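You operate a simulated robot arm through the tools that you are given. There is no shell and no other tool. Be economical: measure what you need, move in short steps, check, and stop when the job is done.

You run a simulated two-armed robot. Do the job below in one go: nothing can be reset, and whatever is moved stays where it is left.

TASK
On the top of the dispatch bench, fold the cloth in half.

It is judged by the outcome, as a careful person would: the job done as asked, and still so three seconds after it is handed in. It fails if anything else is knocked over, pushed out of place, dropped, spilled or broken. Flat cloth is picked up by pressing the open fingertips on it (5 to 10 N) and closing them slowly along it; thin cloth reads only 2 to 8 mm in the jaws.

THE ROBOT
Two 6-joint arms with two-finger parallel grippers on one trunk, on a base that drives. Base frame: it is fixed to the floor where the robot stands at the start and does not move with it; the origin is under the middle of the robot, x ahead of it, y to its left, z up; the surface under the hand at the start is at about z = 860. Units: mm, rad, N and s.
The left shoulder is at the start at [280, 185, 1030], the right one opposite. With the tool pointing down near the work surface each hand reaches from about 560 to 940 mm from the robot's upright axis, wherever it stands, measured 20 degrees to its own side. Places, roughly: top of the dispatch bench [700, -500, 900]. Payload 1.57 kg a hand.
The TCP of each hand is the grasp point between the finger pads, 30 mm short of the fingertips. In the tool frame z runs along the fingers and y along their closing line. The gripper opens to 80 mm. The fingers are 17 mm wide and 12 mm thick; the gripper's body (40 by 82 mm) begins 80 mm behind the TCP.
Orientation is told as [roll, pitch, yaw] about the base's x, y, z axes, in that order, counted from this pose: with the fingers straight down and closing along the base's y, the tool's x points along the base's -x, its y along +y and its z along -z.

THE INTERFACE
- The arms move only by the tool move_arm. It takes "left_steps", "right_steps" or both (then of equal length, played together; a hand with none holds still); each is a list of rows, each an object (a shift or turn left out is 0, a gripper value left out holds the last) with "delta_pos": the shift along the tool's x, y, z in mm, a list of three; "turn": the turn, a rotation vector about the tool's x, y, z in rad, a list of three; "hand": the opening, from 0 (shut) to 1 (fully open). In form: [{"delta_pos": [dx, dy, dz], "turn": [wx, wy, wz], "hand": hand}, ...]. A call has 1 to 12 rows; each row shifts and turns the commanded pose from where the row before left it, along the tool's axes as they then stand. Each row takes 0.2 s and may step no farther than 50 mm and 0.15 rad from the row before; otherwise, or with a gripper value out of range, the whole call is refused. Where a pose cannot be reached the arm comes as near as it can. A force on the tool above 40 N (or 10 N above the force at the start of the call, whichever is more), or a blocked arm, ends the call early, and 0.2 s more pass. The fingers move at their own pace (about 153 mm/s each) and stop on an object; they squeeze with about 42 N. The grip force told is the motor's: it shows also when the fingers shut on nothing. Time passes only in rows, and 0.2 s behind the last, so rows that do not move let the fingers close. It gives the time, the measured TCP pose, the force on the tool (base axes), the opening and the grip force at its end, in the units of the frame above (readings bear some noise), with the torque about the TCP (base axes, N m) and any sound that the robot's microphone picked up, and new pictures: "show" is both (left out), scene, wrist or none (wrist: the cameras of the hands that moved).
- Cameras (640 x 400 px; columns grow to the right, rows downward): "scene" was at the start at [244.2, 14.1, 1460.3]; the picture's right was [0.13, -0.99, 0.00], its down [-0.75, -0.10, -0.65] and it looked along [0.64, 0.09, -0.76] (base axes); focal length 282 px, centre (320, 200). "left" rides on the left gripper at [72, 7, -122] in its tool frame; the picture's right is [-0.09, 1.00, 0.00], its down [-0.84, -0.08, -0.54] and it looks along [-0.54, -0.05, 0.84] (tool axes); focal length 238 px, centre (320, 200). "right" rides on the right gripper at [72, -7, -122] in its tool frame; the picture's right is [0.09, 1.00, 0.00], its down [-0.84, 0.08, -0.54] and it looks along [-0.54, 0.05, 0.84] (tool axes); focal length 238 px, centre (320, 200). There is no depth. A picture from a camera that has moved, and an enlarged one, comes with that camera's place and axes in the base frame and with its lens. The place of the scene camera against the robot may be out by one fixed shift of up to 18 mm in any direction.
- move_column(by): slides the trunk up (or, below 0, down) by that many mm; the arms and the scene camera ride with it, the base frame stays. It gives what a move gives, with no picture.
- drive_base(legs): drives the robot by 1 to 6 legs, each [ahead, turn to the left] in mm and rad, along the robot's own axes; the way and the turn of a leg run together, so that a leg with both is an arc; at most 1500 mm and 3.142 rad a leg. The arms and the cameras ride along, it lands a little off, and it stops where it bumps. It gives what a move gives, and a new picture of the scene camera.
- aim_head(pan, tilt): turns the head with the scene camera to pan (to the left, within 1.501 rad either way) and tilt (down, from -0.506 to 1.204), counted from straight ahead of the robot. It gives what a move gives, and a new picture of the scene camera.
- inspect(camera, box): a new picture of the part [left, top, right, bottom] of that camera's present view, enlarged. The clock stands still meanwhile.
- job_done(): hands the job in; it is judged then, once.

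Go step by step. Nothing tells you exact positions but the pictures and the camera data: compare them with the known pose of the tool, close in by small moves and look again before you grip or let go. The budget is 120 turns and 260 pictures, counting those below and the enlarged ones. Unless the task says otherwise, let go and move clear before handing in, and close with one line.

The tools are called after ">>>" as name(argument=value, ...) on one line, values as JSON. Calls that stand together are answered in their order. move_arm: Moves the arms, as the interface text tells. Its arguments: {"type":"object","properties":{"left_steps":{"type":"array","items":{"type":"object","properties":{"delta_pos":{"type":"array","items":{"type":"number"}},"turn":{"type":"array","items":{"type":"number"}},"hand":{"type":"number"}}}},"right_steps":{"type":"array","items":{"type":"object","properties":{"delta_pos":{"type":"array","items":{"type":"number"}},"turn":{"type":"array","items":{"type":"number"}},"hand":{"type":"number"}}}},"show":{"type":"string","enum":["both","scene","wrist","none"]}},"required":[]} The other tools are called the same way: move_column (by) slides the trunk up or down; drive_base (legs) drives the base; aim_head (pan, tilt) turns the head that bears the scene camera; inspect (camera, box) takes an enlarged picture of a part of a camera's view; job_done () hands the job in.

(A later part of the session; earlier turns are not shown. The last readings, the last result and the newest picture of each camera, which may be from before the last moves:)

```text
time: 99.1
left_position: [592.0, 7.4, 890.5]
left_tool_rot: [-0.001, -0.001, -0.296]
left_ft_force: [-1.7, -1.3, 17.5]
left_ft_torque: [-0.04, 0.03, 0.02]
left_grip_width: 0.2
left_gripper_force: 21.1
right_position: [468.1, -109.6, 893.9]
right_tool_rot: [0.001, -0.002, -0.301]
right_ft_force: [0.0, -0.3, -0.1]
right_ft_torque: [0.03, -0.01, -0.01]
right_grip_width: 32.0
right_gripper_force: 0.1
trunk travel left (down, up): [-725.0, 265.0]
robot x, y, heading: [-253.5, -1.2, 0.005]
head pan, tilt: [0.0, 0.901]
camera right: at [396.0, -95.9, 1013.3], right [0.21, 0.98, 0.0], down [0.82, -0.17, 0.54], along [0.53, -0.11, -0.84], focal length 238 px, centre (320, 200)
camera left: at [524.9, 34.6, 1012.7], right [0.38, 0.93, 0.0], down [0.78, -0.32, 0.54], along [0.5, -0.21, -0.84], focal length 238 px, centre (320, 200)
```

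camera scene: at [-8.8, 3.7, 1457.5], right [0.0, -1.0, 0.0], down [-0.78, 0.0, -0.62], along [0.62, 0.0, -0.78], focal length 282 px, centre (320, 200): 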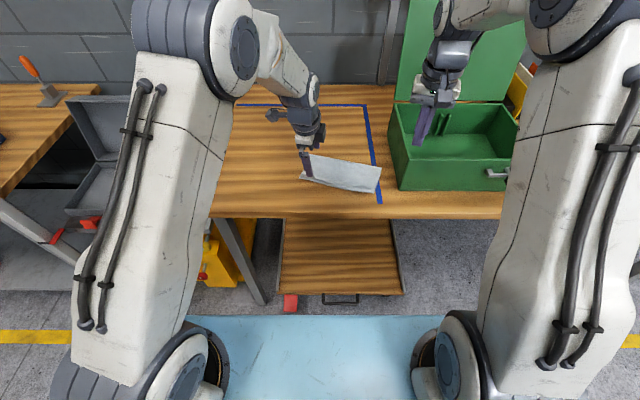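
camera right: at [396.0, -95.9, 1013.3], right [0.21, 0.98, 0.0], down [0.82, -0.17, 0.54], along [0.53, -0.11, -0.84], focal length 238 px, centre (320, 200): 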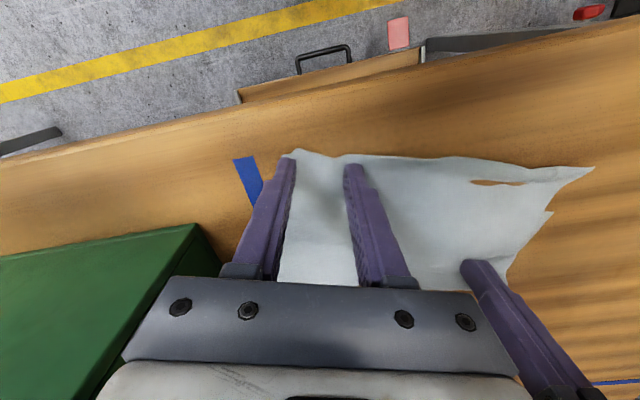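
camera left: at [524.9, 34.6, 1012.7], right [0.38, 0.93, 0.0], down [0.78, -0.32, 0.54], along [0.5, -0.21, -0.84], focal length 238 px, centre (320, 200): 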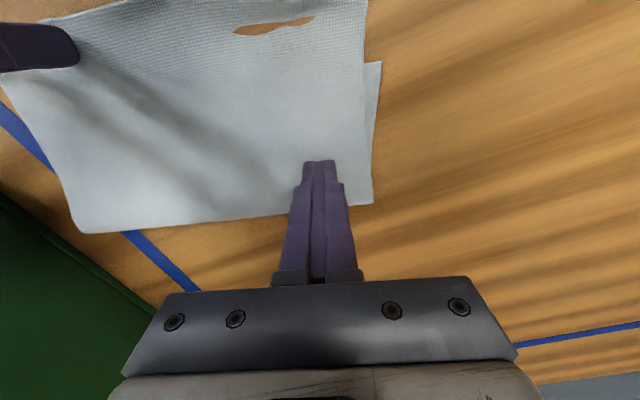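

The dog-ear has flipped out too. I'll push a little more, lift both hands straight up and out of the way, and look at the whole cloth.

>>> move_arm(left_steps=[{}, {}, {"delta_pos": [0, 0, -30]}, {"delta_pos": [0, 0, -45]}, {"delta_pos": [0, 0, -45]}, {"delta_pos": [0, 45, -15]}, {"delta_pos": [0, 48, 0]}, {"delta_pos": [0, 48, 0]}], right_steps=[{"delta_pos": [7, 0, 0]}, {"delta_pos": [5, 0, -2]}, {"delta_pos": [0, 0, -30]}, {"delta_pos": [0, 0, -45]}, {"delta_pos": [0, 0, -45]}, {"delta_pos": [0, -45, -15]}, {"delta_pos": [0, -48, 0]}, {"delta_pos": [0, -48, 0]}], show="none")

>>> inspect(camera="scene", box=[280, 130, 400, 210])

```text
time: 100.9
left_position: [632.5, 140.6, 1025.7]
left_tool_rot: [-0.002, 0.001, -0.298]
left_ft_force: [-0.1, -0.3, -0.3]
left_ft_torque: [0.01, 0.0, -0.06]
left_grip_width: 0.0
left_gripper_force: 21.2
right_position: [414.2, -242.3, 1030.0]
right_tool_rot: [-0.001, 0.0, -0.297]
right_ft_force: [0.4, 0.5, -0.2]
right_ft_torque: [-0.03, -0.01, 0.02]
right_grip_width: 31.8
right_gripper_force: 0.1
trunk travel left (down, up): [-725.0, 265.0]
robot x, y, heading: [-253.5, -1.0, 0.001]
head pan, tilt: [0.0, 0.901]
```

```text
5.00 times, centred on (340, 170) of scene
camera zoom: at [-8.8, 3.7, 1457.5], right [0.0, -1.0, 0.0], down [-0.78, 0.0, -0.62], along [0.62, 0.0, -0.78], focal length 1412 px, centre (220, 350)
```

zoom: 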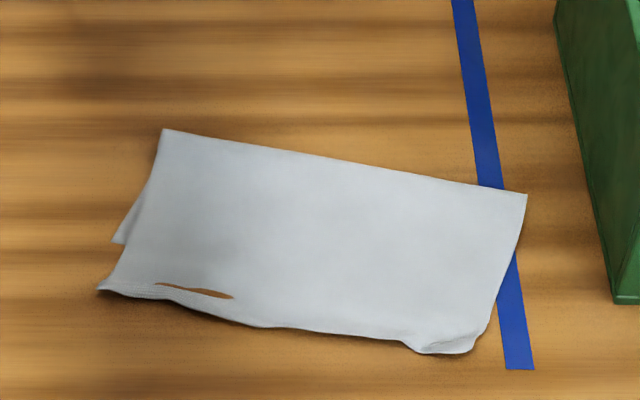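

The edge is unrolled and now lies past the lower edge, facing outward, with about 24–37 mm overlapping onto bare bench. That lets me regrip it in the right orientation near (499, 31) and (473, −100), so I'll hover there.

>>> move_arm(left_steps=[{"delta_pos": [24, -36, 0], "hand": 0.45}, {"delta_pos": [24, -36, 0]}, {"delta_pos": [24, -36, 0]}, {"delta_pos": [23.3, -35.6, 0]}, {"delta_pos": [0, 0, 45]}, {"delta_pos": [0, 0, 43]}, {}], right_steps=[{"delta_pos": [-3.6, 38.4, 0], "hand": 0.45}, {"delta_pos": [-3.6, 38.4, 0]}, {"delta_pos": [-3.6, 38.4, 0]}, {"delta_pos": [-3.5, 38.3, 0]}, {"delta_pos": [0, 0, 45]}, {"delta_pos": [0, 0, 45]}, {}], show="wrist")

```text
time: 102.5
left_position: [499.7, 33.1, 937.6]
left_tool_rot: [0.0, 0.001, -0.297]
left_ft_force: [-0.1, 0.0, -0.5]
left_ft_torque: [-0.02, -0.02, -0.01]
left_grip_width: 35.9
left_gripper_force: 0.1
right_position: [476.6, -99.5, 939.1]
right_tool_rot: [-0.001, 0.0, -0.299]
right_ft_force: [0.2, -0.5, 0.2]
right_ft_torque: [0.0, 0.05, -0.02]
right_grip_width: 35.9
right_gripper_force: 0.2
trunk travel left (down, up): [-725.0, 265.0]
robot x, y, heading: [-250.3, -0.7, 0.004]
head pan, tilt: [0.0, 0.901]
camera right: at [405.4, -84.9, 1059.3], right [0.21, 0.98, 0.0], down [0.82, -0.17, 0.54], along [0.53, -0.11, -0.84], focal length 238 px, centre (320, 200)
camera left: at [432.1, 60.0, 1058.8], right [0.38, 0.93, 0.0], down [0.78, -0.32, 0.54], along [0.5, -0.2, -0.84], focal length 238 px, centre (320, 200)
```

right: 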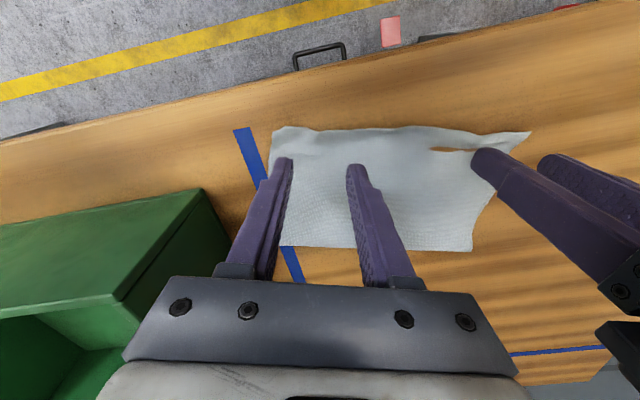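
left: 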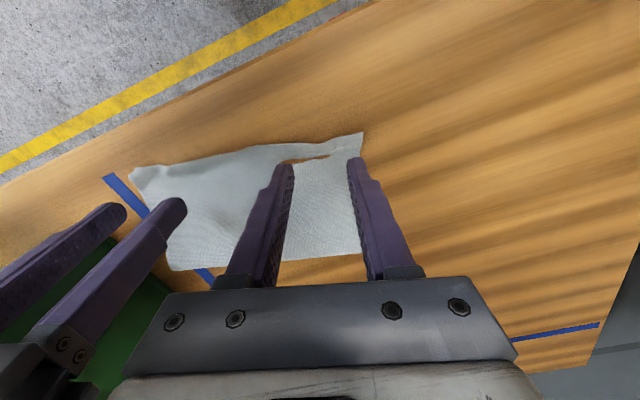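

The edge runs just in front of the tips. I'll shift 2 mm (left) and 10 mm (right) outward and lower to near contact.

>>> move_arm(left_steps=[{"delta_pos": [2, 0, 20]}, {"delta_pos": [0, 0, 18]}, {"delta_pos": [0, 0, 5]}, {}], right_steps=[{"delta_pos": [10, 0, 20]}, {"delta_pos": [0, 0, 18]}, {"delta_pos": [0, 0, 5]}, {}], show="wrist")

```text
time: 103.5
left_position: [496.8, 34.3, 894.5]
left_tool_rot: [-0.001, 0.0, -0.296]
left_ft_force: [-0.5, -0.1, -0.3]
left_ft_torque: [0.03, -0.01, 0.0]
left_grip_width: 36.3
left_gripper_force: 0.0
right_position: [466.1, -96.5, 896.7]
right_tool_rot: [0.0, 0.0, -0.301]
right_ft_force: [-0.1, 0.0, 0.7]
right_ft_torque: [0.0, -0.02, 0.0]
right_grip_width: 36.1
right_gripper_force: 0.1
trunk travel left (down, up): [-725.0, 265.0]
robot x, y, heading: [-253.7, 3.1, 0.002]
head pan, tilt: [0.0, 0.901]
camera right: at [393.4, -82.4, 1016.3], right [0.21, 0.98, 0.0], down [0.82, -0.17, 0.54], along [0.53, -0.11, -0.84], focal length 238 px, centre (320, 200)
camera left: at [430.1, 60.8, 1016.2], right [0.38, 0.93, 0.0], down [0.78, -0.32, 0.54], along [0.5, -0.2, -0.84], focal length 238 px, centre (320, 200)
```

right: 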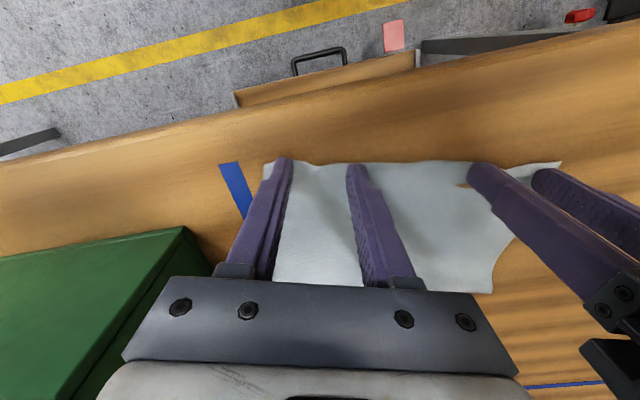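
left: 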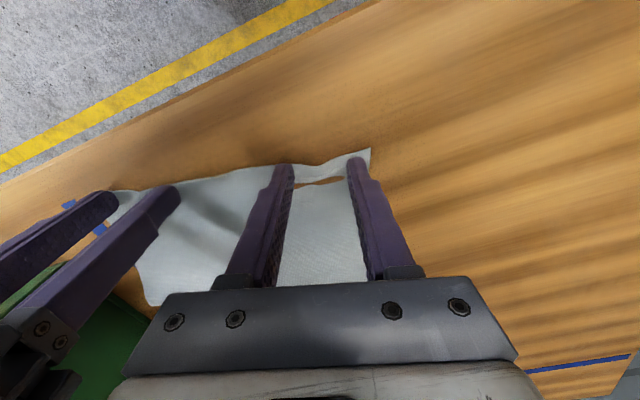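

The tips sit right on the edge. I'll move 3–4 mm inward and press down gently.

>>> move_arm(left_steps=[{"delta_pos": [-3, 0, 1]}, {"delta_pos": [0, 0, 1.5]}, {}], right_steps=[{"delta_pos": [-4, 0, 2]}, {"delta_pos": [0, 0, 2]}, {}], show="none")

>>> move_arm(left_steps=[{"delta_pos": [0, 0, 0.8]}, {}], right_steps=[{"delta_pos": [0, 0, 0.8]}, {}], show="none")

```text
time: 104.3
left_position: [498.8, 32.3, 892.6]
left_tool_rot: [-0.001, 0.002, -0.296]
left_ft_force: [-1.1, 0.4, 0.5]
left_ft_torque: [0.02, 0.01, 0.0]
left_grip_width: 35.7
left_gripper_force: 0.2
right_position: [468.9, -98.5, 893.0]
right_tool_rot: [0.0, 0.001, -0.3]
right_ft_force: [-0.3, 0.0, -0.2]
right_ft_torque: [0.01, -0.03, -0.01]
right_grip_width: 35.6
right_gripper_force: 0.0
trunk travel left (down, up): [-725.0, 265.0]
robot x, y, heading: [-252.0, -0.0, 0.003]
head pan, tilt: [0.0, 0.901]
```

```text
time: 104.9
left_position: [498.6, 32.9, 891.2]
left_tool_rot: [0.001, 0.0, -0.296]
left_ft_force: [-0.8, -0.2, 3.2]
left_ft_torque: [-0.02, 0.03, -0.01]
left_grip_width: 36.0
left_gripper_force: 0.1
right_position: [469.1, -97.0, 892.3]
right_tool_rot: [0.001, -0.002, -0.302]
right_ft_force: [-0.3, -0.7, -0.5]
right_ft_torque: [-0.03, 0.0, 0.01]
right_grip_width: 36.1
right_gripper_force: 0.0
trunk travel left (down, up): [-725.0, 265.0]
robot x, y, heading: [-252.8, -2.3, -0.002]
head pan, tilt: [0.0, 0.901]
```

>>> move_arm(left_steps=[{"delta_pos": [0, 0, 0.3]}, {}, {}], right_steps=[{"delta_pos": [0, 0, 0.8]}, {"delta_pos": [0, 0, 0.6]}, {}], show="none")

```text
time: 105.7
left_position: [499.9, 33.8, 891.1]
left_tool_rot: [-0.002, -0.002, -0.297]
left_ft_force: [-1.3, -1.2, 12.3]
left_ft_torque: [0.01, 0.03, 0.03]
left_grip_width: 35.7
left_gripper_force: 0.1
right_position: [468.3, -99.9, 890.8]
right_tool_rot: [0.001, 0.0, -0.301]
right_ft_force: [1.1, 1.1, 2.4]
right_ft_torque: [-0.01, -0.04, -0.02]
right_grip_width: 36.0
right_gripper_force: 0.1
trunk travel left (down, up): [-725.0, 265.0]
robot x, y, heading: [-252.6, -1.8, 0.002]
head pan, tilt: [0.0, 0.901]
```

Pressing is about right (12 N and 2.4 N). I'll trim both and close slowly.

>>> move_arm(left_steps=[{"delta_pos": [0, 0, -0.4], "hand": 0.45}, {"hand": 0.4}, {"hand": 0.35}, {"hand": 0.3}, {"hand": 0.25}, {"hand": 0.2}, {"hand": 0.15}, {"hand": 0.1}, {"hand": 0.05}, {"hand": 0.0}, {}, {}], right_steps=[{"delta_pos": [0, 0, 0.4], "hand": 0.45}, {"hand": 0.4}, {"hand": 0.35}, {"hand": 0.3}, {"hand": 0.25}, {"hand": 0.2}, {"hand": 0.15}, {"hand": 0.1}, {"hand": 0.05}, {"hand": 0.0}, {}, {}], show="wrist")

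```text
time: 108.3
left_position: [499.7, 32.4, 891.3]
left_tool_rot: [0.0, -0.001, -0.297]
left_ft_force: [-3.4, -10.1, 9.5]
left_ft_torque: [-0.27, 0.08, -0.06]
left_grip_width: 1.8
left_gripper_force: 24.0
right_position: [468.7, -99.3, 891.5]
right_tool_rot: [0.001, -0.002, -0.301]
right_ft_force: [3.0, 9.8, 12.4]
right_ft_torque: [0.36, -0.04, -0.03]
right_grip_width: 1.6
right_gripper_force: 23.8
trunk travel left (down, up): [-725.0, 265.0]
robot x, y, heading: [-251.9, -3.1, 0.008]
head pan, tilt: [0.0, 0.901]
camera right: at [396.4, -83.2, 1011.2], right [0.21, 0.98, 0.0], down [0.82, -0.17, 0.54], along [0.53, -0.11, -0.84], focal length 238 px, centre (320, 200)
camera left: at [433.3, 60.2, 1012.7], right [0.38, 0.93, 0.0], down [0.78, -0.32, 0.54], along [0.5, -0.21, -0.84], focal length 238 px, centre (320, 200)
```

right: 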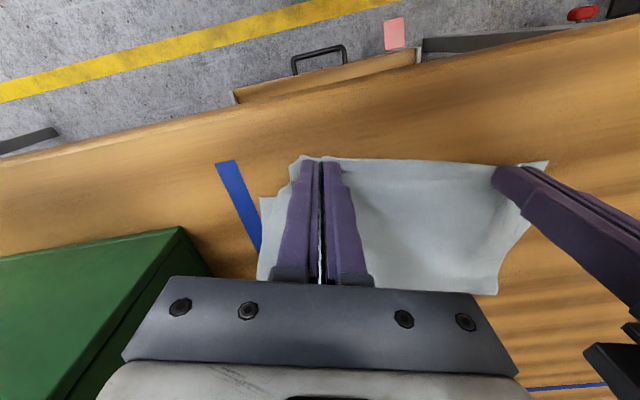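
left: 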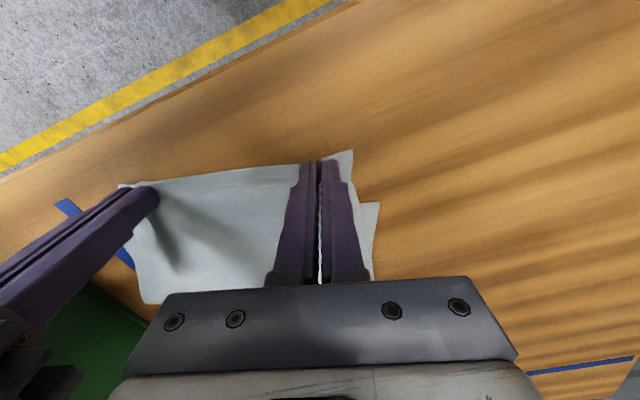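

Both hands have the edge in the right orientation. I'll lift it, easing the hands together slightly, and move it inward.

>>> move_arm(left_steps=[{"delta_pos": [0, -1, -12]}, {"delta_pos": [-5, -1, -20]}, {"delta_pos": [-15, -1, -25]}, {"delta_pos": [-20, 0, -20]}, {}], right_steps=[{"delta_pos": [0, 1, -12]}, {"delta_pos": [-5, 1, -20]}, {"delta_pos": [-15, 1, -25]}, {"delta_pos": [-20, 0, -20]}, {}], show="scene")

>>> inspect(camera="scene", box=[280, 110, 400, 210])

```text
time: 109.5
left_position: [538.3, 18.8, 969.2]
left_tool_rot: [-0.001, 0.002, -0.297]
left_ft_force: [-0.3, -2.2, -1.1]
left_ft_torque: [-0.08, 0.03, -0.02]
left_grip_width: 1.9
left_gripper_force: 23.2
right_position: [508.3, -107.0, 967.5]
right_tool_rot: [0.0, -0.002, -0.299]
right_ft_force: [0.8, 2.8, 0.6]
right_ft_torque: [0.07, -0.02, -0.03]
right_grip_width: 1.9
right_gripper_force: 23.3
trunk travel left (down, up): [-725.0, 265.0]
robot x, y, heading: [-252.3, 2.1, 0.003]
head pan, tilt: [0.0, 0.901]
camera scene: at [-8.8, 3.7, 1457.5], right [0.0, -1.0, 0.0], down [-0.78, 0.0, -0.62], along [0.62, 0.0, -0.78], focal length 282 px, centre (320, 200)
```

scene: 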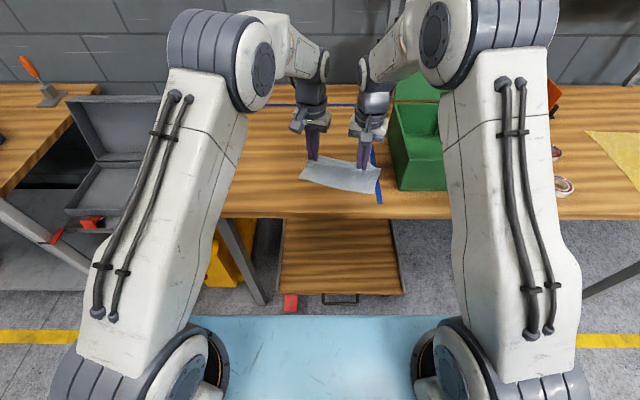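

```text
4.00 times, centred on (340, 160) of scene
camera zoom: at [-8.8, 3.7, 1457.5], right [0.0, -1.0, 0.0], down [-0.78, 0.0, -0.62], along [0.62, 0.0, -0.78], focal length 1129 px, centre (240, 360)
```

zoom: 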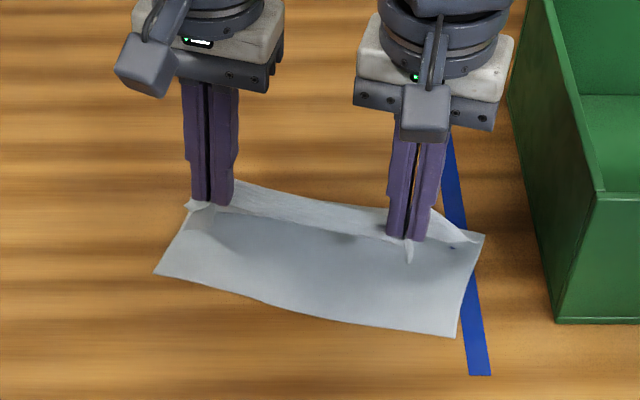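

The edge lifts cleanly in the right orientation, and the lower corners are still at (543, 65) and (483, −143). I'll carry it outward to lay down the full lower half before the final fold.

>>> move_arm(left_steps=[{"delta_pos": [-24, 1.5, -10]}, {"delta_pos": [-35, 1, -6]}, {"delta_pos": [-35, 0, -2]}, {"delta_pos": [-30, 0, 0]}, {"delta_pos": [-17, 0, 2]}, {}, {}], right_steps=[{"delta_pos": [-20, 1.5, -12]}, {"delta_pos": [-35, 1.5, -6]}, {"delta_pos": [-35, 0, -2]}, {"delta_pos": [-30, 0, 0]}, {"delta_pos": [-17, 0, 2]}, {}, {}], show="scene")

>>> inspect(camera="scene", box=[280, 100, 400, 200])

```text
time: 111.1
left_position: [617.6, -4.6, 978.9]
left_tool_rot: [-0.001, 0.0, -0.298]
left_ft_force: [1.4, -16.1, 0.5]
left_ft_torque: [-0.46, -0.03, -0.09]
left_grip_width: 1.9
left_gripper_force: 23.5
left hand out of reach, approached as far as the arm can: row 3, 4, 5
right_position: [638.0, -143.7, 985.3]
right_tool_rot: [0.001, 0.0, -0.298]
right_ft_force: [-1.1, 14.5, -0.4]
right_ft_torque: [0.39, 0.03, -0.02]
right_grip_width: 1.7
right_gripper_force: 23.9
trunk travel left (down, up): [-725.0, 265.0]
robot x, y, heading: [-251.6, 0.2, 0.002]
head pan, tilt: [0.0, 0.901]
camera scene: at [-8.9, 3.7, 1457.5], right [0.0, -1.0, 0.0], down [-0.78, 0.0, -0.62], along [0.62, 0.0, -0.78], focal length 282 px, centre (320, 200)
```

scene: 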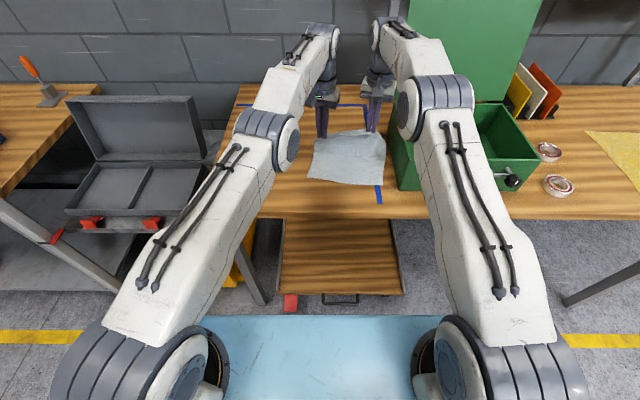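

```text
4.00 times, centred on (340, 150) of scene
camera zoom: at [-8.9, 3.7, 1457.5], right [0.0, -1.0, 0.0], down [-0.78, 0.0, -0.62], along [0.62, 0.0, -0.78], focal length 1129 px, centre (240, 400)
```

zoom: 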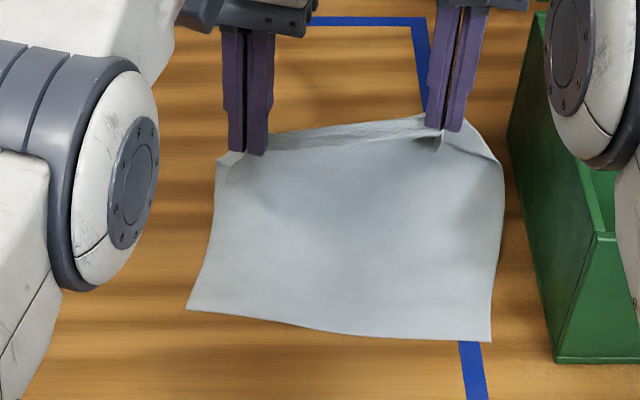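

The left arm ran out of reach with the base this far back, and the cloth turned a little: the lower edge now runs from (547, 42) to (514, −172). I'll even up the hands, bring them back over the near side, and then drive forward.

>>> move_arm(left_steps=[{"delta_pos": [0, 0, 0], "turn": [0, 0, -0.07]}, {"turn": [0, 0, -0.077]}, {"delta_pos": [12, -2, 0]}, {"delta_pos": [12, -2, -3]}, {"delta_pos": [13, -2, -3]}, {}], right_steps=[{"delta_pos": [20, 0, 0], "turn": [0, 0, -0.07]}, {"delta_pos": [20, 0, 0], "turn": [0, 0, -0.077]}, {"delta_pos": [12, 0, 0]}, {"delta_pos": [12, 0, 0]}, {"delta_pos": [13, 0, 0]}, {}], show="none")

>>> inspect(camera="scene", box=[280, 100, 400, 200])

```text
time: 112.5
left_position: [578.0, -1.8, 984.6]
left_tool_rot: [0.001, 0.002, -0.15]
left_ft_force: [-0.1, 0.0, -0.1]
left_ft_torque: [0.02, -0.03, -0.03]
left_grip_width: 2.0
left_gripper_force: 23.6
right_position: [564.2, -127.8, 984.3]
right_tool_rot: [-0.003, -0.001, -0.151]
right_ft_force: [-0.9, 0.3, 0.2]
right_ft_torque: [-0.02, -0.01, -0.04]
right_grip_width: 1.8
right_gripper_force: 23.5
trunk travel left (down, up): [-725.0, 265.0]
robot x, y, heading: [-251.8, 2.1, 0.004]
head pan, tilt: [0.0, 0.901]
```

```text
4.00 times, centred on (340, 150) of scene
camera zoom: at [-9.0, 3.7, 1457.5], right [0.0, -1.0, 0.0], down [-0.78, 0.0, -0.62], along [0.62, 0.0, -0.78], focal length 1129 px, centre (240, 400)
```

zoom: 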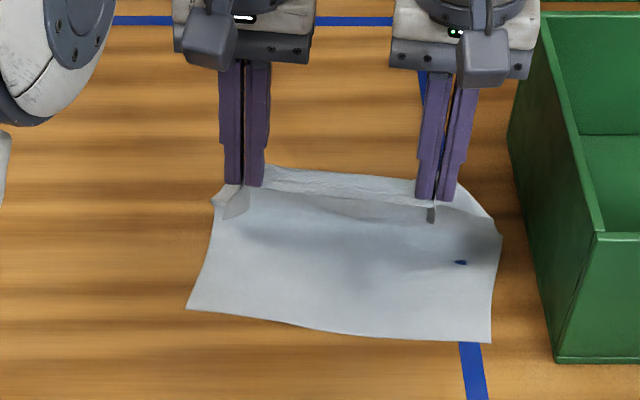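

The hands are square to the cloth again. I'll drive forward 85 mm, which carries the held edge outward with the robot.

>>> drive_base(legs=[[85, 0]])

>>> inspect(camera="scene", box=[260, 110, 420, 230])

```text
time: 113.5
left_position: [664.1, -2.4, 984.6]
left_tool_rot: [0.0, 0.002, -0.151]
left_ft_force: [-0.2, 0.0, -0.1]
left_ft_torque: [-0.01, -0.02, -0.02]
left_grip_width: 1.6
left_gripper_force: 22.9
right_position: [648.0, -129.1, 984.9]
right_tool_rot: [0.001, 0.0, -0.157]
right_ft_force: [0.6, 0.0, 0.7]
right_ft_torque: [0.0, 0.0, -0.03]
right_grip_width: 1.7
right_gripper_force: 23.4
trunk travel left (down, up): [-725.0, 265.0]
robot x, y, heading: [-162.2, 2.9, -0.001]
head pan, tilt: [0.0, 0.901]
camera scene: at [76.2, 3.5, 1457.5], right [0.0, -1.0, 0.0], down [-0.78, 0.0, -0.62], along [0.62, 0.0, -0.78], focal length 282 px, centre (320, 200)
```

scene: 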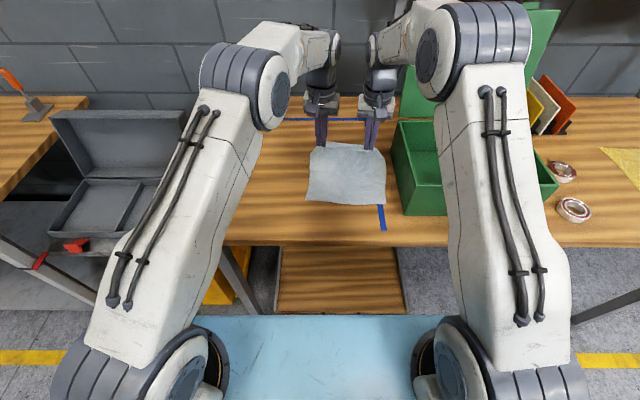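

```text
3.33 times, centred on (340, 170) of scene
camera zoom: at [76.2, 3.5, 1457.5], right [0.0, -1.0, 0.0], down [-0.78, 0.0, -0.62], along [0.62, 0.0, -0.78], focal length 941 px, centre (253, 300)
```

zoom: 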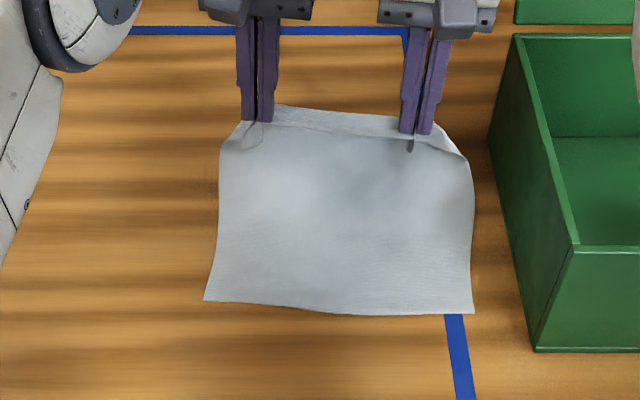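

The base is forward again and the cloth is nearly open, with the lower edge from (548, 43) to (533, −172), almost square to the robot. I'll square the hands to it and extend a little further to lay the lower half flat.

>>> move_arm(left_steps=[{"turn": [0, 0, -0.087]}, {"delta_pos": [-9, -2, 0]}, {"delta_pos": [-9, -3, 0]}, {"delta_pos": [-9, 0, 2]}, {}, {}], right_steps=[{"turn": [0, 0, -0.087]}, {"delta_pos": [-12, -2, 0]}, {"delta_pos": [-12, -3, 0]}, {"delta_pos": [-10, 0, 2]}, {}, {}], show="wrist")

>>> inspect(camera="scene", box=[260, 110, 420, 230])

```text
time: 114.9
left_position: [691.1, -10.4, 981.7]
left_tool_rot: [0.002, 0.002, -0.065]
left_ft_force: [-0.3, -0.1, -0.9]
left_ft_torque: [0.04, 0.0, 0.0]
left_grip_width: 1.7
left_gripper_force: 23.2
right_position: [681.8, -137.6, 980.9]
right_tool_rot: [-0.001, -0.001, -0.068]
right_ft_force: [0.2, 0.1, 0.4]
right_ft_torque: [0.02, -0.03, -0.04]
right_grip_width: 1.8
right_gripper_force: 23.6
trunk travel left (down, up): [-725.0, 265.0]
robot x, y, heading: [-165.3, -2.7, -0.001]
head pan, tilt: [0.0, 0.901]
camera right: at [608.6, -139.4, 1101.7], right [-0.02, 1.0, 0.0], down [0.84, 0.02, 0.54], along [0.54, 0.01, -0.84], focal length 238 px, centre (320, 200)
camera left: at [619.2, 0.9, 1103.0], right [0.16, 0.99, 0.0], down [0.83, -0.13, 0.54], along [0.53, -0.08, -0.84], focal length 238 px, centre (320, 200)
```

right: 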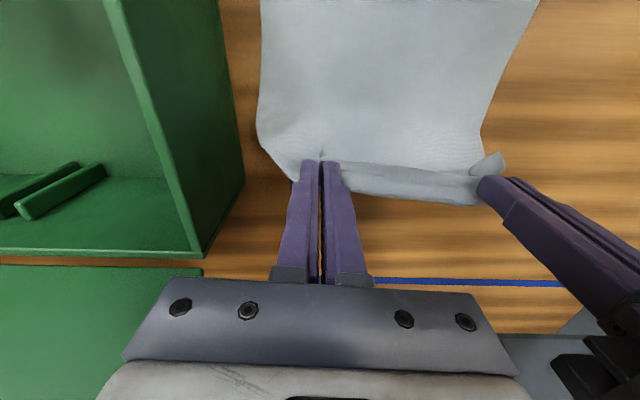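
left: 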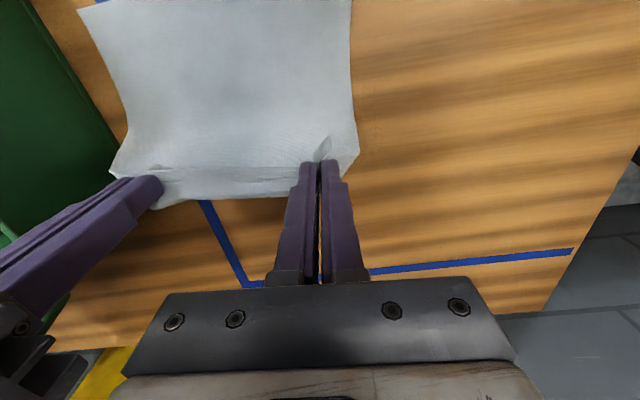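

```text
3.33 times, centred on (340, 170) of scene
camera zoom: at [76.7, 3.5, 1457.5], right [0.0, -1.0, 0.0], down [-0.78, 0.0, -0.62], along [0.62, 0.0, -0.78], focal length 941 px, centre (253, 300)
```

zoom: 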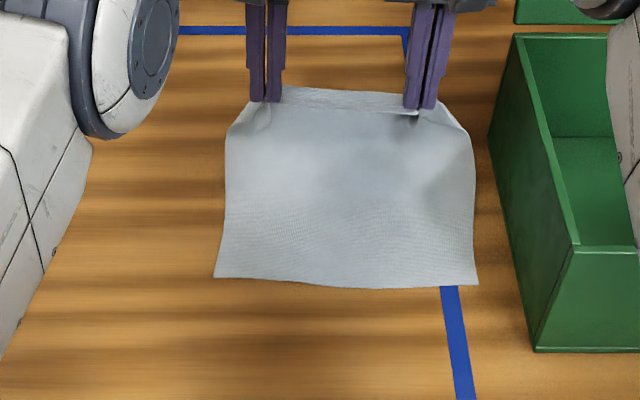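

The cloth slid about 20 mm toward +x but is now square to the hands, with its lower edge from (572, 36) to (564, −180). I'll fold back along the arc now and stop partway to check.

>>> move_arm(left_steps=[{"delta_pos": [15, -0.5, -2], "turn": [0, 0, -0.028]}, {"delta_pos": [15, -0.5, 0]}, {"delta_pos": [15, 0, 4]}, {"delta_pos": [15, 0, 8]}, {"delta_pos": [13, 0, 12]}, {"delta_pos": [12, 0, 13]}, {}], right_steps=[{"delta_pos": [13, -1, -2], "turn": [0, 0, -0.028]}, {"delta_pos": [13, -1, 0]}, {"delta_pos": [15, 0, 4]}, {"delta_pos": [15, 0, 8]}, {"delta_pos": [13, 0, 12]}, {"delta_pos": [12, 0, 13]}, {}], show="wrist")

>>> inspect(camera="scene", box=[260, 110, 420, 230])

```text
time: 116.5
left_position: [604.1, -7.2, 947.4]
left_tool_rot: [0.004, 0.002, -0.037]
left_ft_force: [0.4, 0.0, 0.6]
left_ft_torque: [0.0, -0.02, 0.0]
left_grip_width: 2.0
left_gripper_force: 23.3
right_position: [600.8, -135.1, 947.3]
right_tool_rot: [0.001, -0.001, -0.04]
right_ft_force: [-0.5, 0.5, -0.7]
right_ft_torque: [-0.02, -0.01, -0.04]
right_grip_width: 1.7
right_gripper_force: 23.4
trunk travel left (down, up): [-725.0, 265.0]
robot x, y, heading: [-165.0, 1.0, -0.0]
head pan, tilt: [0.0, 0.901]
camera right: at [527.7, -139.1, 1067.0], right [-0.05, 1.0, 0.0], down [0.84, 0.04, 0.54], along [0.54, 0.03, -0.84], focal length 238 px, centre (320, 200)
camera left: at [532.8, 2.0, 1068.9], right [0.13, 0.99, 0.0], down [0.83, -0.11, 0.54], along [0.54, -0.07, -0.84], focal length 238 px, centre (320, 200)
```

right: 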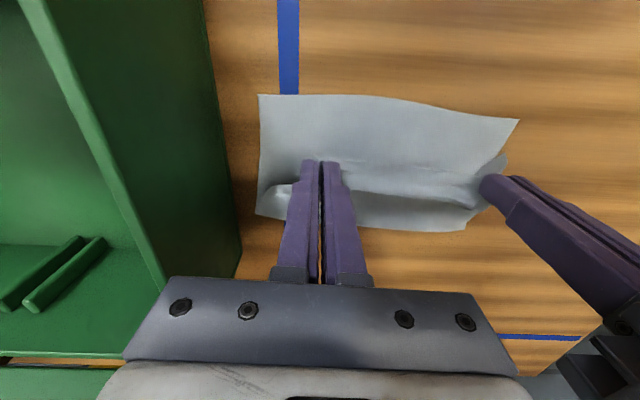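
left: 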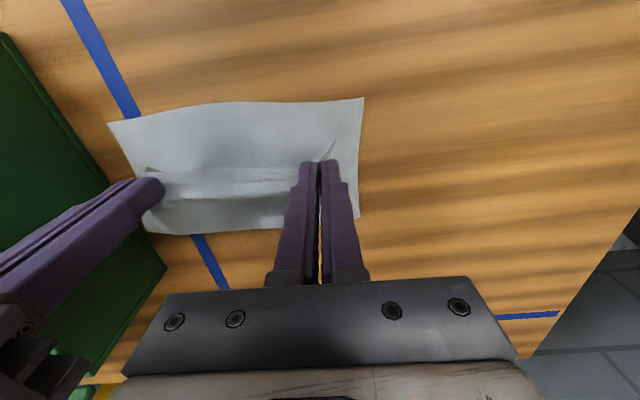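

```text
3.33 times, centred on (340, 170) of scene
camera zoom: at [76.6, 3.5, 1457.5], right [0.0, -1.0, 0.0], down [-0.78, 0.0, -0.62], along [0.62, 0.0, -0.78], focal length 941 px, centre (253, 300)
```

zoom: 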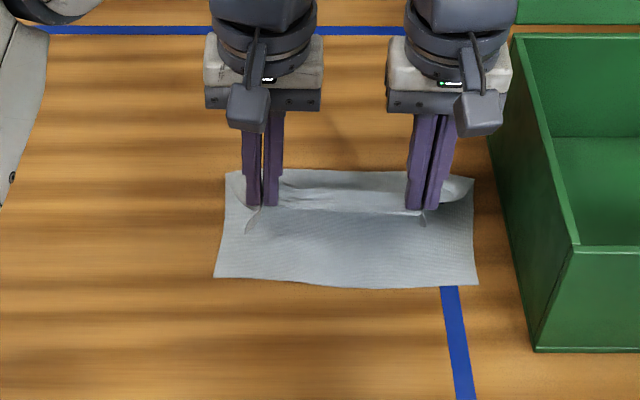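

The fold is square and the lower edge hasn't moved. I'll continue down to about 10 mm above the near edge.

>>> move_arm(left_steps=[{"delta_pos": [9, 0, 13]}, {"delta_pos": [8, 0, 14]}, {"delta_pos": [5, 0, 10]}, {"delta_pos": [4, 0, 7]}, {}], right_steps=[{"delta_pos": [9, 0, 13]}, {"delta_pos": [8, 0, 14]}, {"delta_pos": [6, 0, 10]}, {"delta_pos": [5, 0, 7]}, {}], show="wrist")

>>> inspect(camera="scene", box=[280, 140, 400, 220])

```text
time: 117.7
left_position: [578.8, -5.9, 902.6]
left_tool_rot: [0.002, 0.001, -0.037]
left_ft_force: [-0.7, -0.6, 0.2]
left_ft_torque: [0.01, 0.01, -0.04]
left_grip_width: 1.8
left_gripper_force: 23.5
right_position: [573.8, -133.9, 904.1]
right_tool_rot: [-0.001, -0.001, -0.042]
right_ft_force: [0.5, -0.3, 0.5]
right_ft_torque: [-0.01, -0.01, -0.05]
right_grip_width: 1.8
right_gripper_force: 23.3
trunk travel left (down, up): [-725.0, 265.0]
robot x, y, heading: [-162.9, 2.6, -0.001]
head pan, tilt: [0.0, 0.901]
camera right: at [500.4, -137.7, 1023.5], right [-0.05, 1.0, 0.0], down [0.84, 0.04, 0.54], along [0.54, 0.03, -0.84], focal length 238 px, centre (320, 200)
camera left: at [506.6, 2.6, 1024.4], right [0.13, 0.99, 0.0], down [0.83, -0.11, 0.54], along [0.54, -0.07, -0.84], focal length 238 px, centre (320, 200)
```

right: 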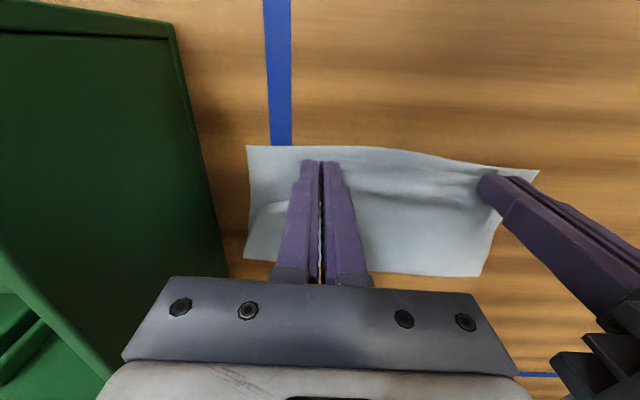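
left: 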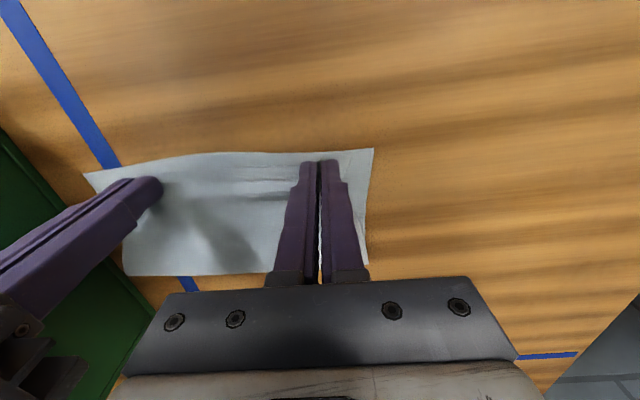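

```text
5.00 times, centred on (340, 180) of scene
camera zoom: at [76.7, 3.5, 1457.5], right [0.0, -1.0, 0.0], down [-0.78, 0.0, -0.62], along [0.62, 0.0, -0.78], focal length 1412 px, centre (220, 300)
```

zoom: 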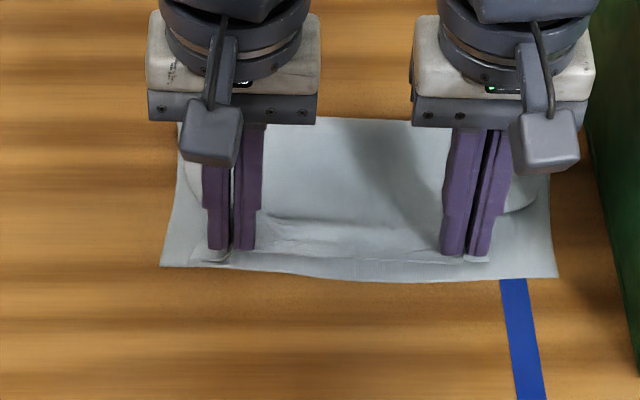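

The upper edge is in the right orientation and within a few millimetres of the lower edge. I'll lower to a light touch.

>>> move_arm(left_steps=[{"delta_pos": [0, 0, 5]}, {"delta_pos": [0, 0, 4]}, {"delta_pos": [0, 0, 1]}, {}], right_steps=[{"delta_pos": [0, 0, 5]}, {"delta_pos": [0, 0, 4]}, {"delta_pos": [0, 0, 2]}, {}], show="wrist")

>>> inspect(camera="left", box=[70, 120, 400, 290])

```text
time: 118.7
left_position: [579.5, -6.1, 893.2]
left_tool_rot: [-0.002, 0.002, -0.038]
left_ft_force: [0.0, -0.2, 0.2]
left_ft_torque: [0.0, -0.01, -0.05]
left_grip_width: 1.8
left_gripper_force: 23.2
right_position: [574.1, -134.7, 892.3]
right_tool_rot: [0.001, -0.001, -0.041]
right_ft_force: [0.4, 0.3, 1.0]
right_ft_torque: [0.0, 0.03, -0.03]
right_grip_width: 2.0
right_gripper_force: 23.8
trunk travel left (down, up): [-725.0, 265.0]
robot x, y, heading: [-170.3, 0.4, -0.0]
head pan, tilt: [0.0, 0.901]
camera right: at [499.9, -138.6, 1012.8], right [-0.05, 1.0, 0.0], down [0.84, 0.04, 0.54], along [0.54, 0.03, -0.84], focal length 238 px, centre (320, 200)
camera left: at [507.4, 2.0, 1014.7], right [0.13, 0.99, 0.0], down [0.83, -0.11, 0.54], along [0.54, -0.07, -0.84], focal length 238 px, centre (320, 200)
```

right: 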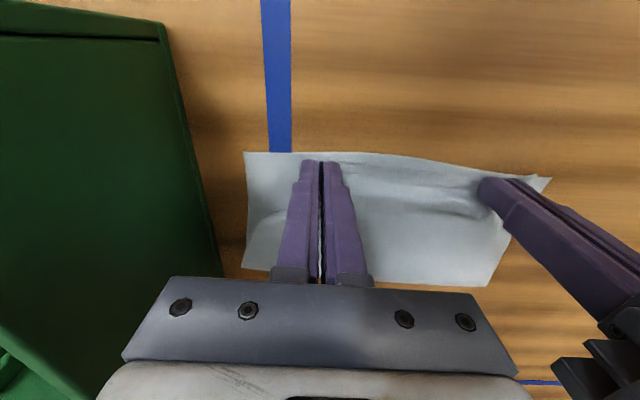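
left: 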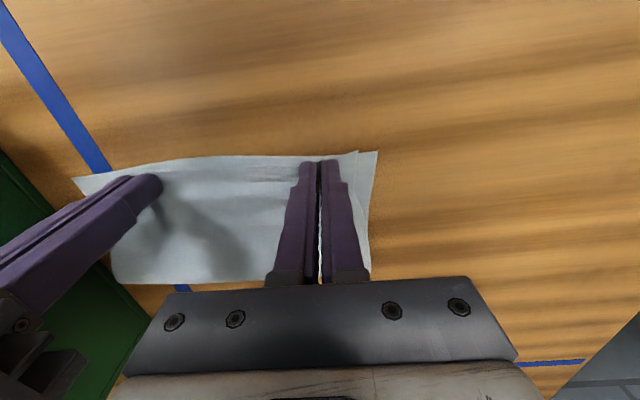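

```text
1.94 times, centred on (235, 205) of left
camera zoom: at [507.4, 2.0, 1014.7], right [0.13, 0.99, 0.0], down [0.83, -0.11, 0.54], along [0.54, -0.07, -0.84], focal length 462 px, centre (485, 190)
```

zoom: 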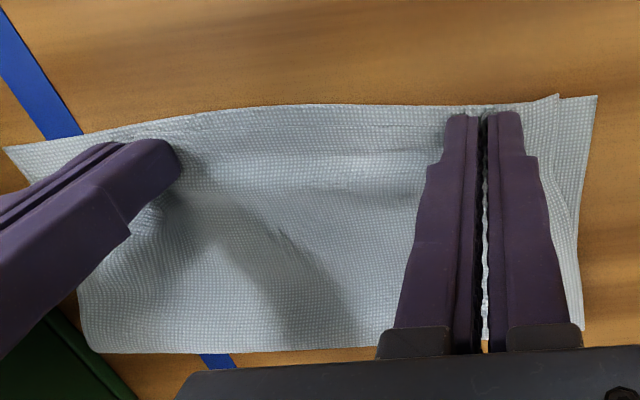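

The edges coincide well; only the gathered tents pull the corners in about 12 mm. I'll press lightly and open slowly so the fingers spread the gathered cloth back out.

>>> move_arm(left_steps=[{"delta_pos": [0, 0, 1.2]}, {}, {"hand": 0.06}, {"hand": 0.12}, {"hand": 0.18}, {"hand": 0.24}, {"hand": 0.3}, {"hand": 0.36}, {"hand": 0.42}, {"hand": 0.46}, {}], right_steps=[{"delta_pos": [0, 0, 0.5]}, {}, {"hand": 0.06}, {"hand": 0.12}, {"hand": 0.18}, {"hand": 0.24}, {"hand": 0.3}, {"hand": 0.36}, {"hand": 0.42}, {"hand": 0.46}, {}], show="wrist")

```text
time: 121.1
left_position: [579.3, -7.0, 892.5]
left_tool_rot: [0.0, 0.002, -0.037]
left_ft_force: [1.0, -0.9, 3.1]
left_ft_torque: [0.03, 0.01, 0.0]
left_grip_width: 34.2
left_gripper_force: 0.0
right_position: [573.2, -133.9, 892.1]
right_tool_rot: [0.0, -0.001, -0.041]
right_ft_force: [0.0, 1.3, 0.8]
right_ft_torque: [-0.03, -0.03, -0.01]
right_grip_width: 36.0
right_gripper_force: 0.0
trunk travel left (down, up): [-725.0, 265.0]
robot x, y, heading: [-164.4, -2.0, -0.001]
head pan, tilt: [0.0, 0.901]
camera right: at [499.7, -138.8, 1012.4], right [-0.05, 1.0, 0.0], down [0.84, 0.04, 0.54], along [0.54, 0.03, -0.84], focal length 238 px, centre (320, 200)
camera left: at [507.1, 1.9, 1013.4], right [0.13, 0.99, 0.0], down [0.83, -0.11, 0.54], along [0.54, -0.07, -0.84], focal length 238 px, centre (320, 200)
```

right: 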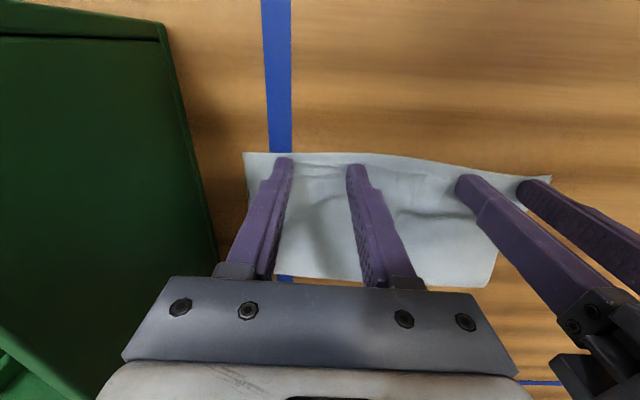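
left: 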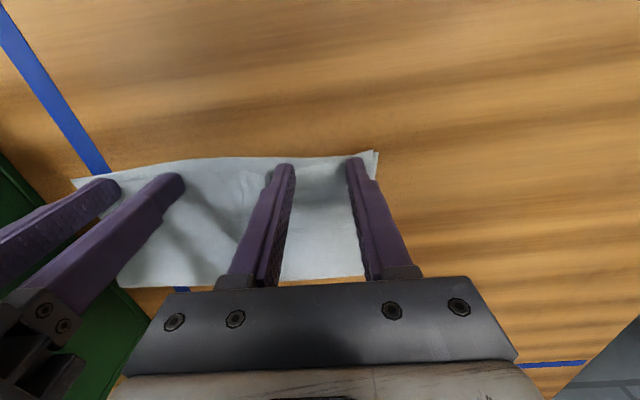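

The corners spread back out. Now I'll lift both hands straight up, move them aside and check.

>>> move_arm(left_steps=[{"delta_pos": [0, 0, -10]}, {"delta_pos": [0, 0, -30]}, {"delta_pos": [0, 0, -45]}, {"delta_pos": [0, 0, -45]}, {"delta_pos": [0, 45, -15]}, {"delta_pos": [0, 48, 0]}, {"delta_pos": [0, 48, 0]}], right_steps=[{"delta_pos": [0, 0, -10]}, {"delta_pos": [0, 0, -30]}, {"delta_pos": [0, 0, -45]}, {"delta_pos": [0, 0, -45]}, {"delta_pos": [0, 0, -45]}, {"delta_pos": [45, -20, 0]}, {"delta_pos": [45, -20, 0]}], show="wrist")

>>> inspect(camera="scene", box=[280, 130, 400, 210])

```text
time: 122.7
left_position: [584.6, 131.7, 1038.0]
left_tool_rot: [0.002, 0.002, -0.037]
left_ft_force: [0.9, -0.4, 0.2]
left_ft_torque: [-0.03, -0.02, -0.02]
left_grip_width: 36.8
left_gripper_force: 0.0
right_position: [481.7, -170.8, 1069.5]
right_tool_rot: [0.0, -0.001, -0.039]
right_ft_force: [0.0, 1.1, 0.0]
right_ft_torque: [0.0, 0.0, 0.0]
right_grip_width: 36.8
right_gripper_force: 0.0
trunk travel left (down, up): [-725.0, 265.0]
robot x, y, heading: [-163.9, -1.5, 0.001]
head pan, tilt: [0.0, 0.901]
camera right: at [407.4, -175.8, 1189.2], right [-0.05, 1.0, 0.0], down [0.84, 0.04, 0.54], along [0.54, 0.03, -0.84], focal length 238 px, centre (320, 200)
camera left: at [513.4, 142.0, 1159.8], right [0.13, 0.99, 0.0], down [0.83, -0.11, 0.54], along [0.54, -0.07, -0.84], focal length 238 px, centre (320, 200)
```

right: 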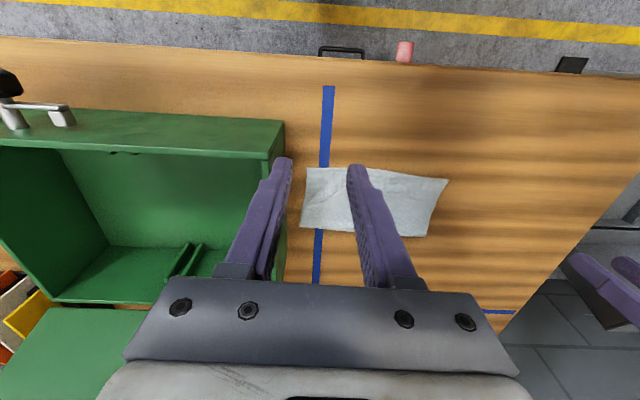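
left: 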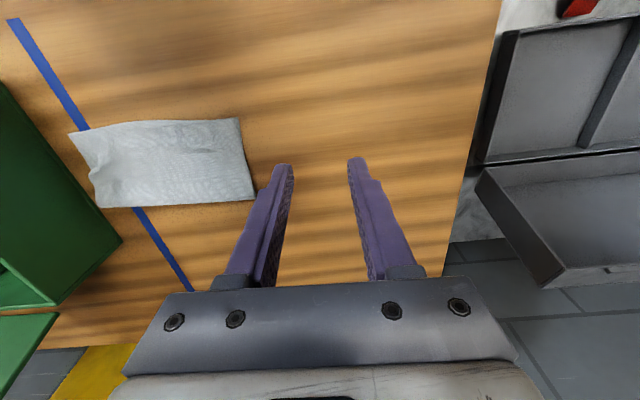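

```text
5.00 times, centred on (340, 170) of scene
camera zoom: at [77.0, 3.4, 1457.4], right [0.0, -1.0, 0.0], down [-0.78, 0.0, -0.62], along [0.62, 0.0, -0.78], focal length 1412 px, centre (220, 350)
```

zoom: 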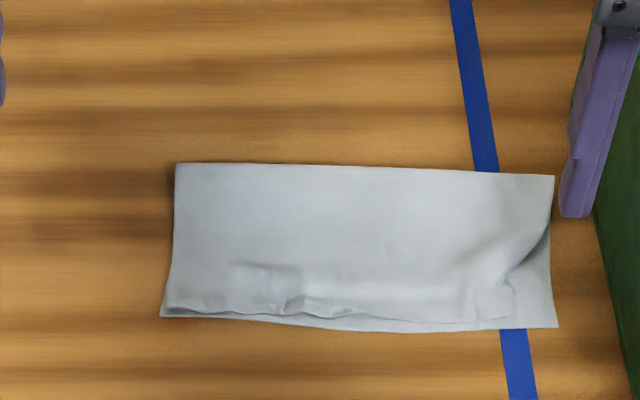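

It's nearly perfect: edges aligned and a straight fold. Only the upper layer's right corner seems tucked diagonally, so I'll look closer.

>>> move_arm(right_steps=[{"delta_pos": [0, 40, 20]}, {"delta_pos": [0, 0, 45]}, {}], show="none")

>>> inspect(camera="right", box=[200, 120, 460, 280])

>>> inspect(camera="scene", box=[350, 155, 400, 205])

```text
time: 123.5
left_position: [585.2, 132.4, 1037.9]
left_tool_rot: [0.002, 0.004, -0.036]
left_ft_force: [1.0, 0.4, -0.8]
left_ft_torque: [-0.02, 0.05, 0.0]
left_grip_width: 36.8
left_gripper_force: 0.0
right_position: [482.9, -132.2, 1001.9]
right_tool_rot: [0.0, -0.001, -0.039]
right_ft_force: [0.0, -0.5, -0.4]
right_ft_torque: [0.0, 0.01, -0.02]
right_grip_width: 36.8
right_gripper_force: 0.0
trunk travel left (down, up): [-725.0, 265.0]
robot x, y, heading: [-162.9, 2.6, -0.002]
head pan, tilt: [0.0, 0.901]
```

```text
2.46 times, centred on (330, 200) of right
camera zoom: at [409.3, -136.5, 1122.1], right [-0.05, 1.0, 0.0], down [0.84, 0.04, 0.54], along [0.54, 0.03, -0.84], focal length 587 px, centre (295, 200)
```

zoom: 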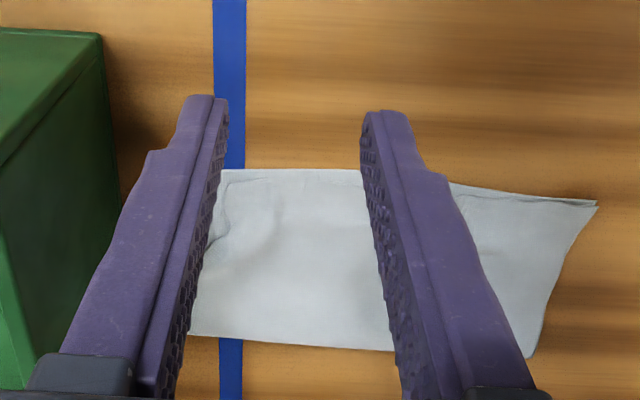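

```text
8.00 times, centred on (375, 180) of scene
camera zoom: at [76.8, 3.5, 1457.4], right [0.0, -1.0, 0.0], down [-0.78, 0.0, -0.62], along [0.62, 0.0, -0.78], focal length 2258 px, centre (-120, 360)
```

zoom: 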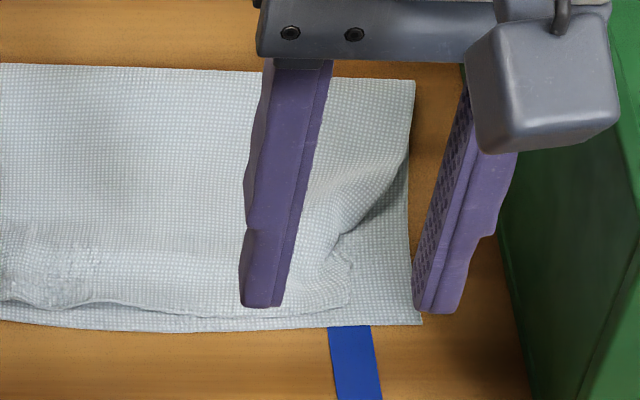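

The upper right corner is pulled in about 30 mm and looks tucked. I'll move the right wrist camera directly over it to see how.

>>> move_arm(right_steps=[{"delta_pos": [-40, -6, 0]}, {"delta_pos": [-40, -6, 0]}, {"delta_pos": [-40, -6, 20]}, {"delta_pos": [0, 0, 40]}, {}], show="wrist")

>>> inspect(camera="right", box=[220, 60, 460, 220])

```text
time: 124.7
left_position: [584.8, 133.6, 1037.4]
left_tool_rot: [0.002, 0.002, -0.037]
left_ft_force: [0.5, 0.8, 1.1]
left_ft_torque: [0.02, 0.01, 0.02]
left_grip_width: 36.8
left_gripper_force: 0.0
right_position: [601.9, -153.8, 941.1]
right_tool_rot: [0.0, 0.001, -0.04]
right_ft_force: [0.2, 0.3, 0.8]
right_ft_torque: [0.0, 0.0, -0.02]
right_grip_width: 36.7
right_gripper_force: 0.2
trunk travel left (down, up): [-725.0, 265.0]
robot x, y, heading: [-166.7, 0.7, -0.005]
head pan, tilt: [0.0, 0.901]
camera right: at [529.4, -158.6, 1061.4], right [-0.05, 1.0, 0.0], down [0.84, 0.04, 0.54], along [0.54, 0.03, -0.84], focal length 238 px, centre (320, 200)
```

right: 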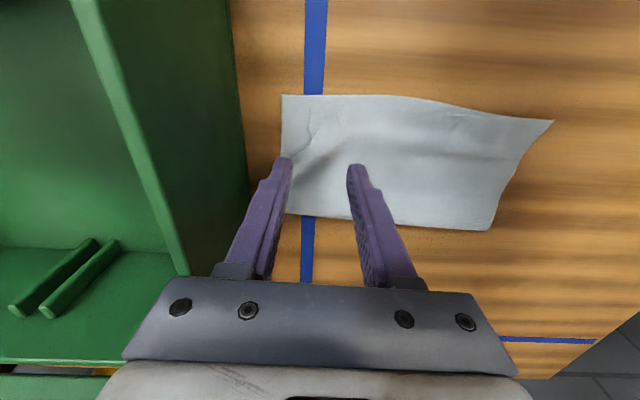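

```text
2.50 times, centred on (340, 140) of right
camera zoom: at [529.4, -158.6, 1061.4], right [-0.05, 1.0, 0.0], down [0.84, 0.04, 0.54], along [0.54, 0.03, -0.84], focal length 596 px, centre (270, 350)
```

zoom: 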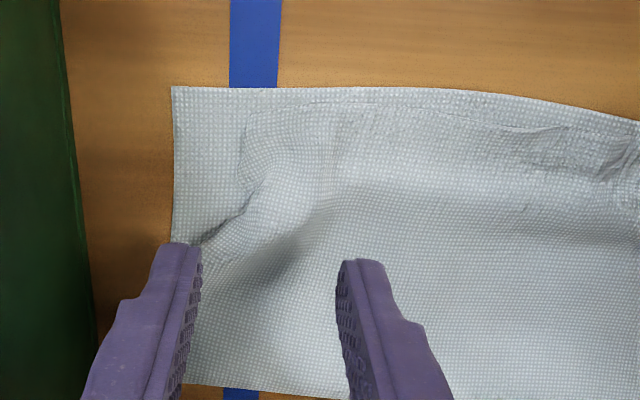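

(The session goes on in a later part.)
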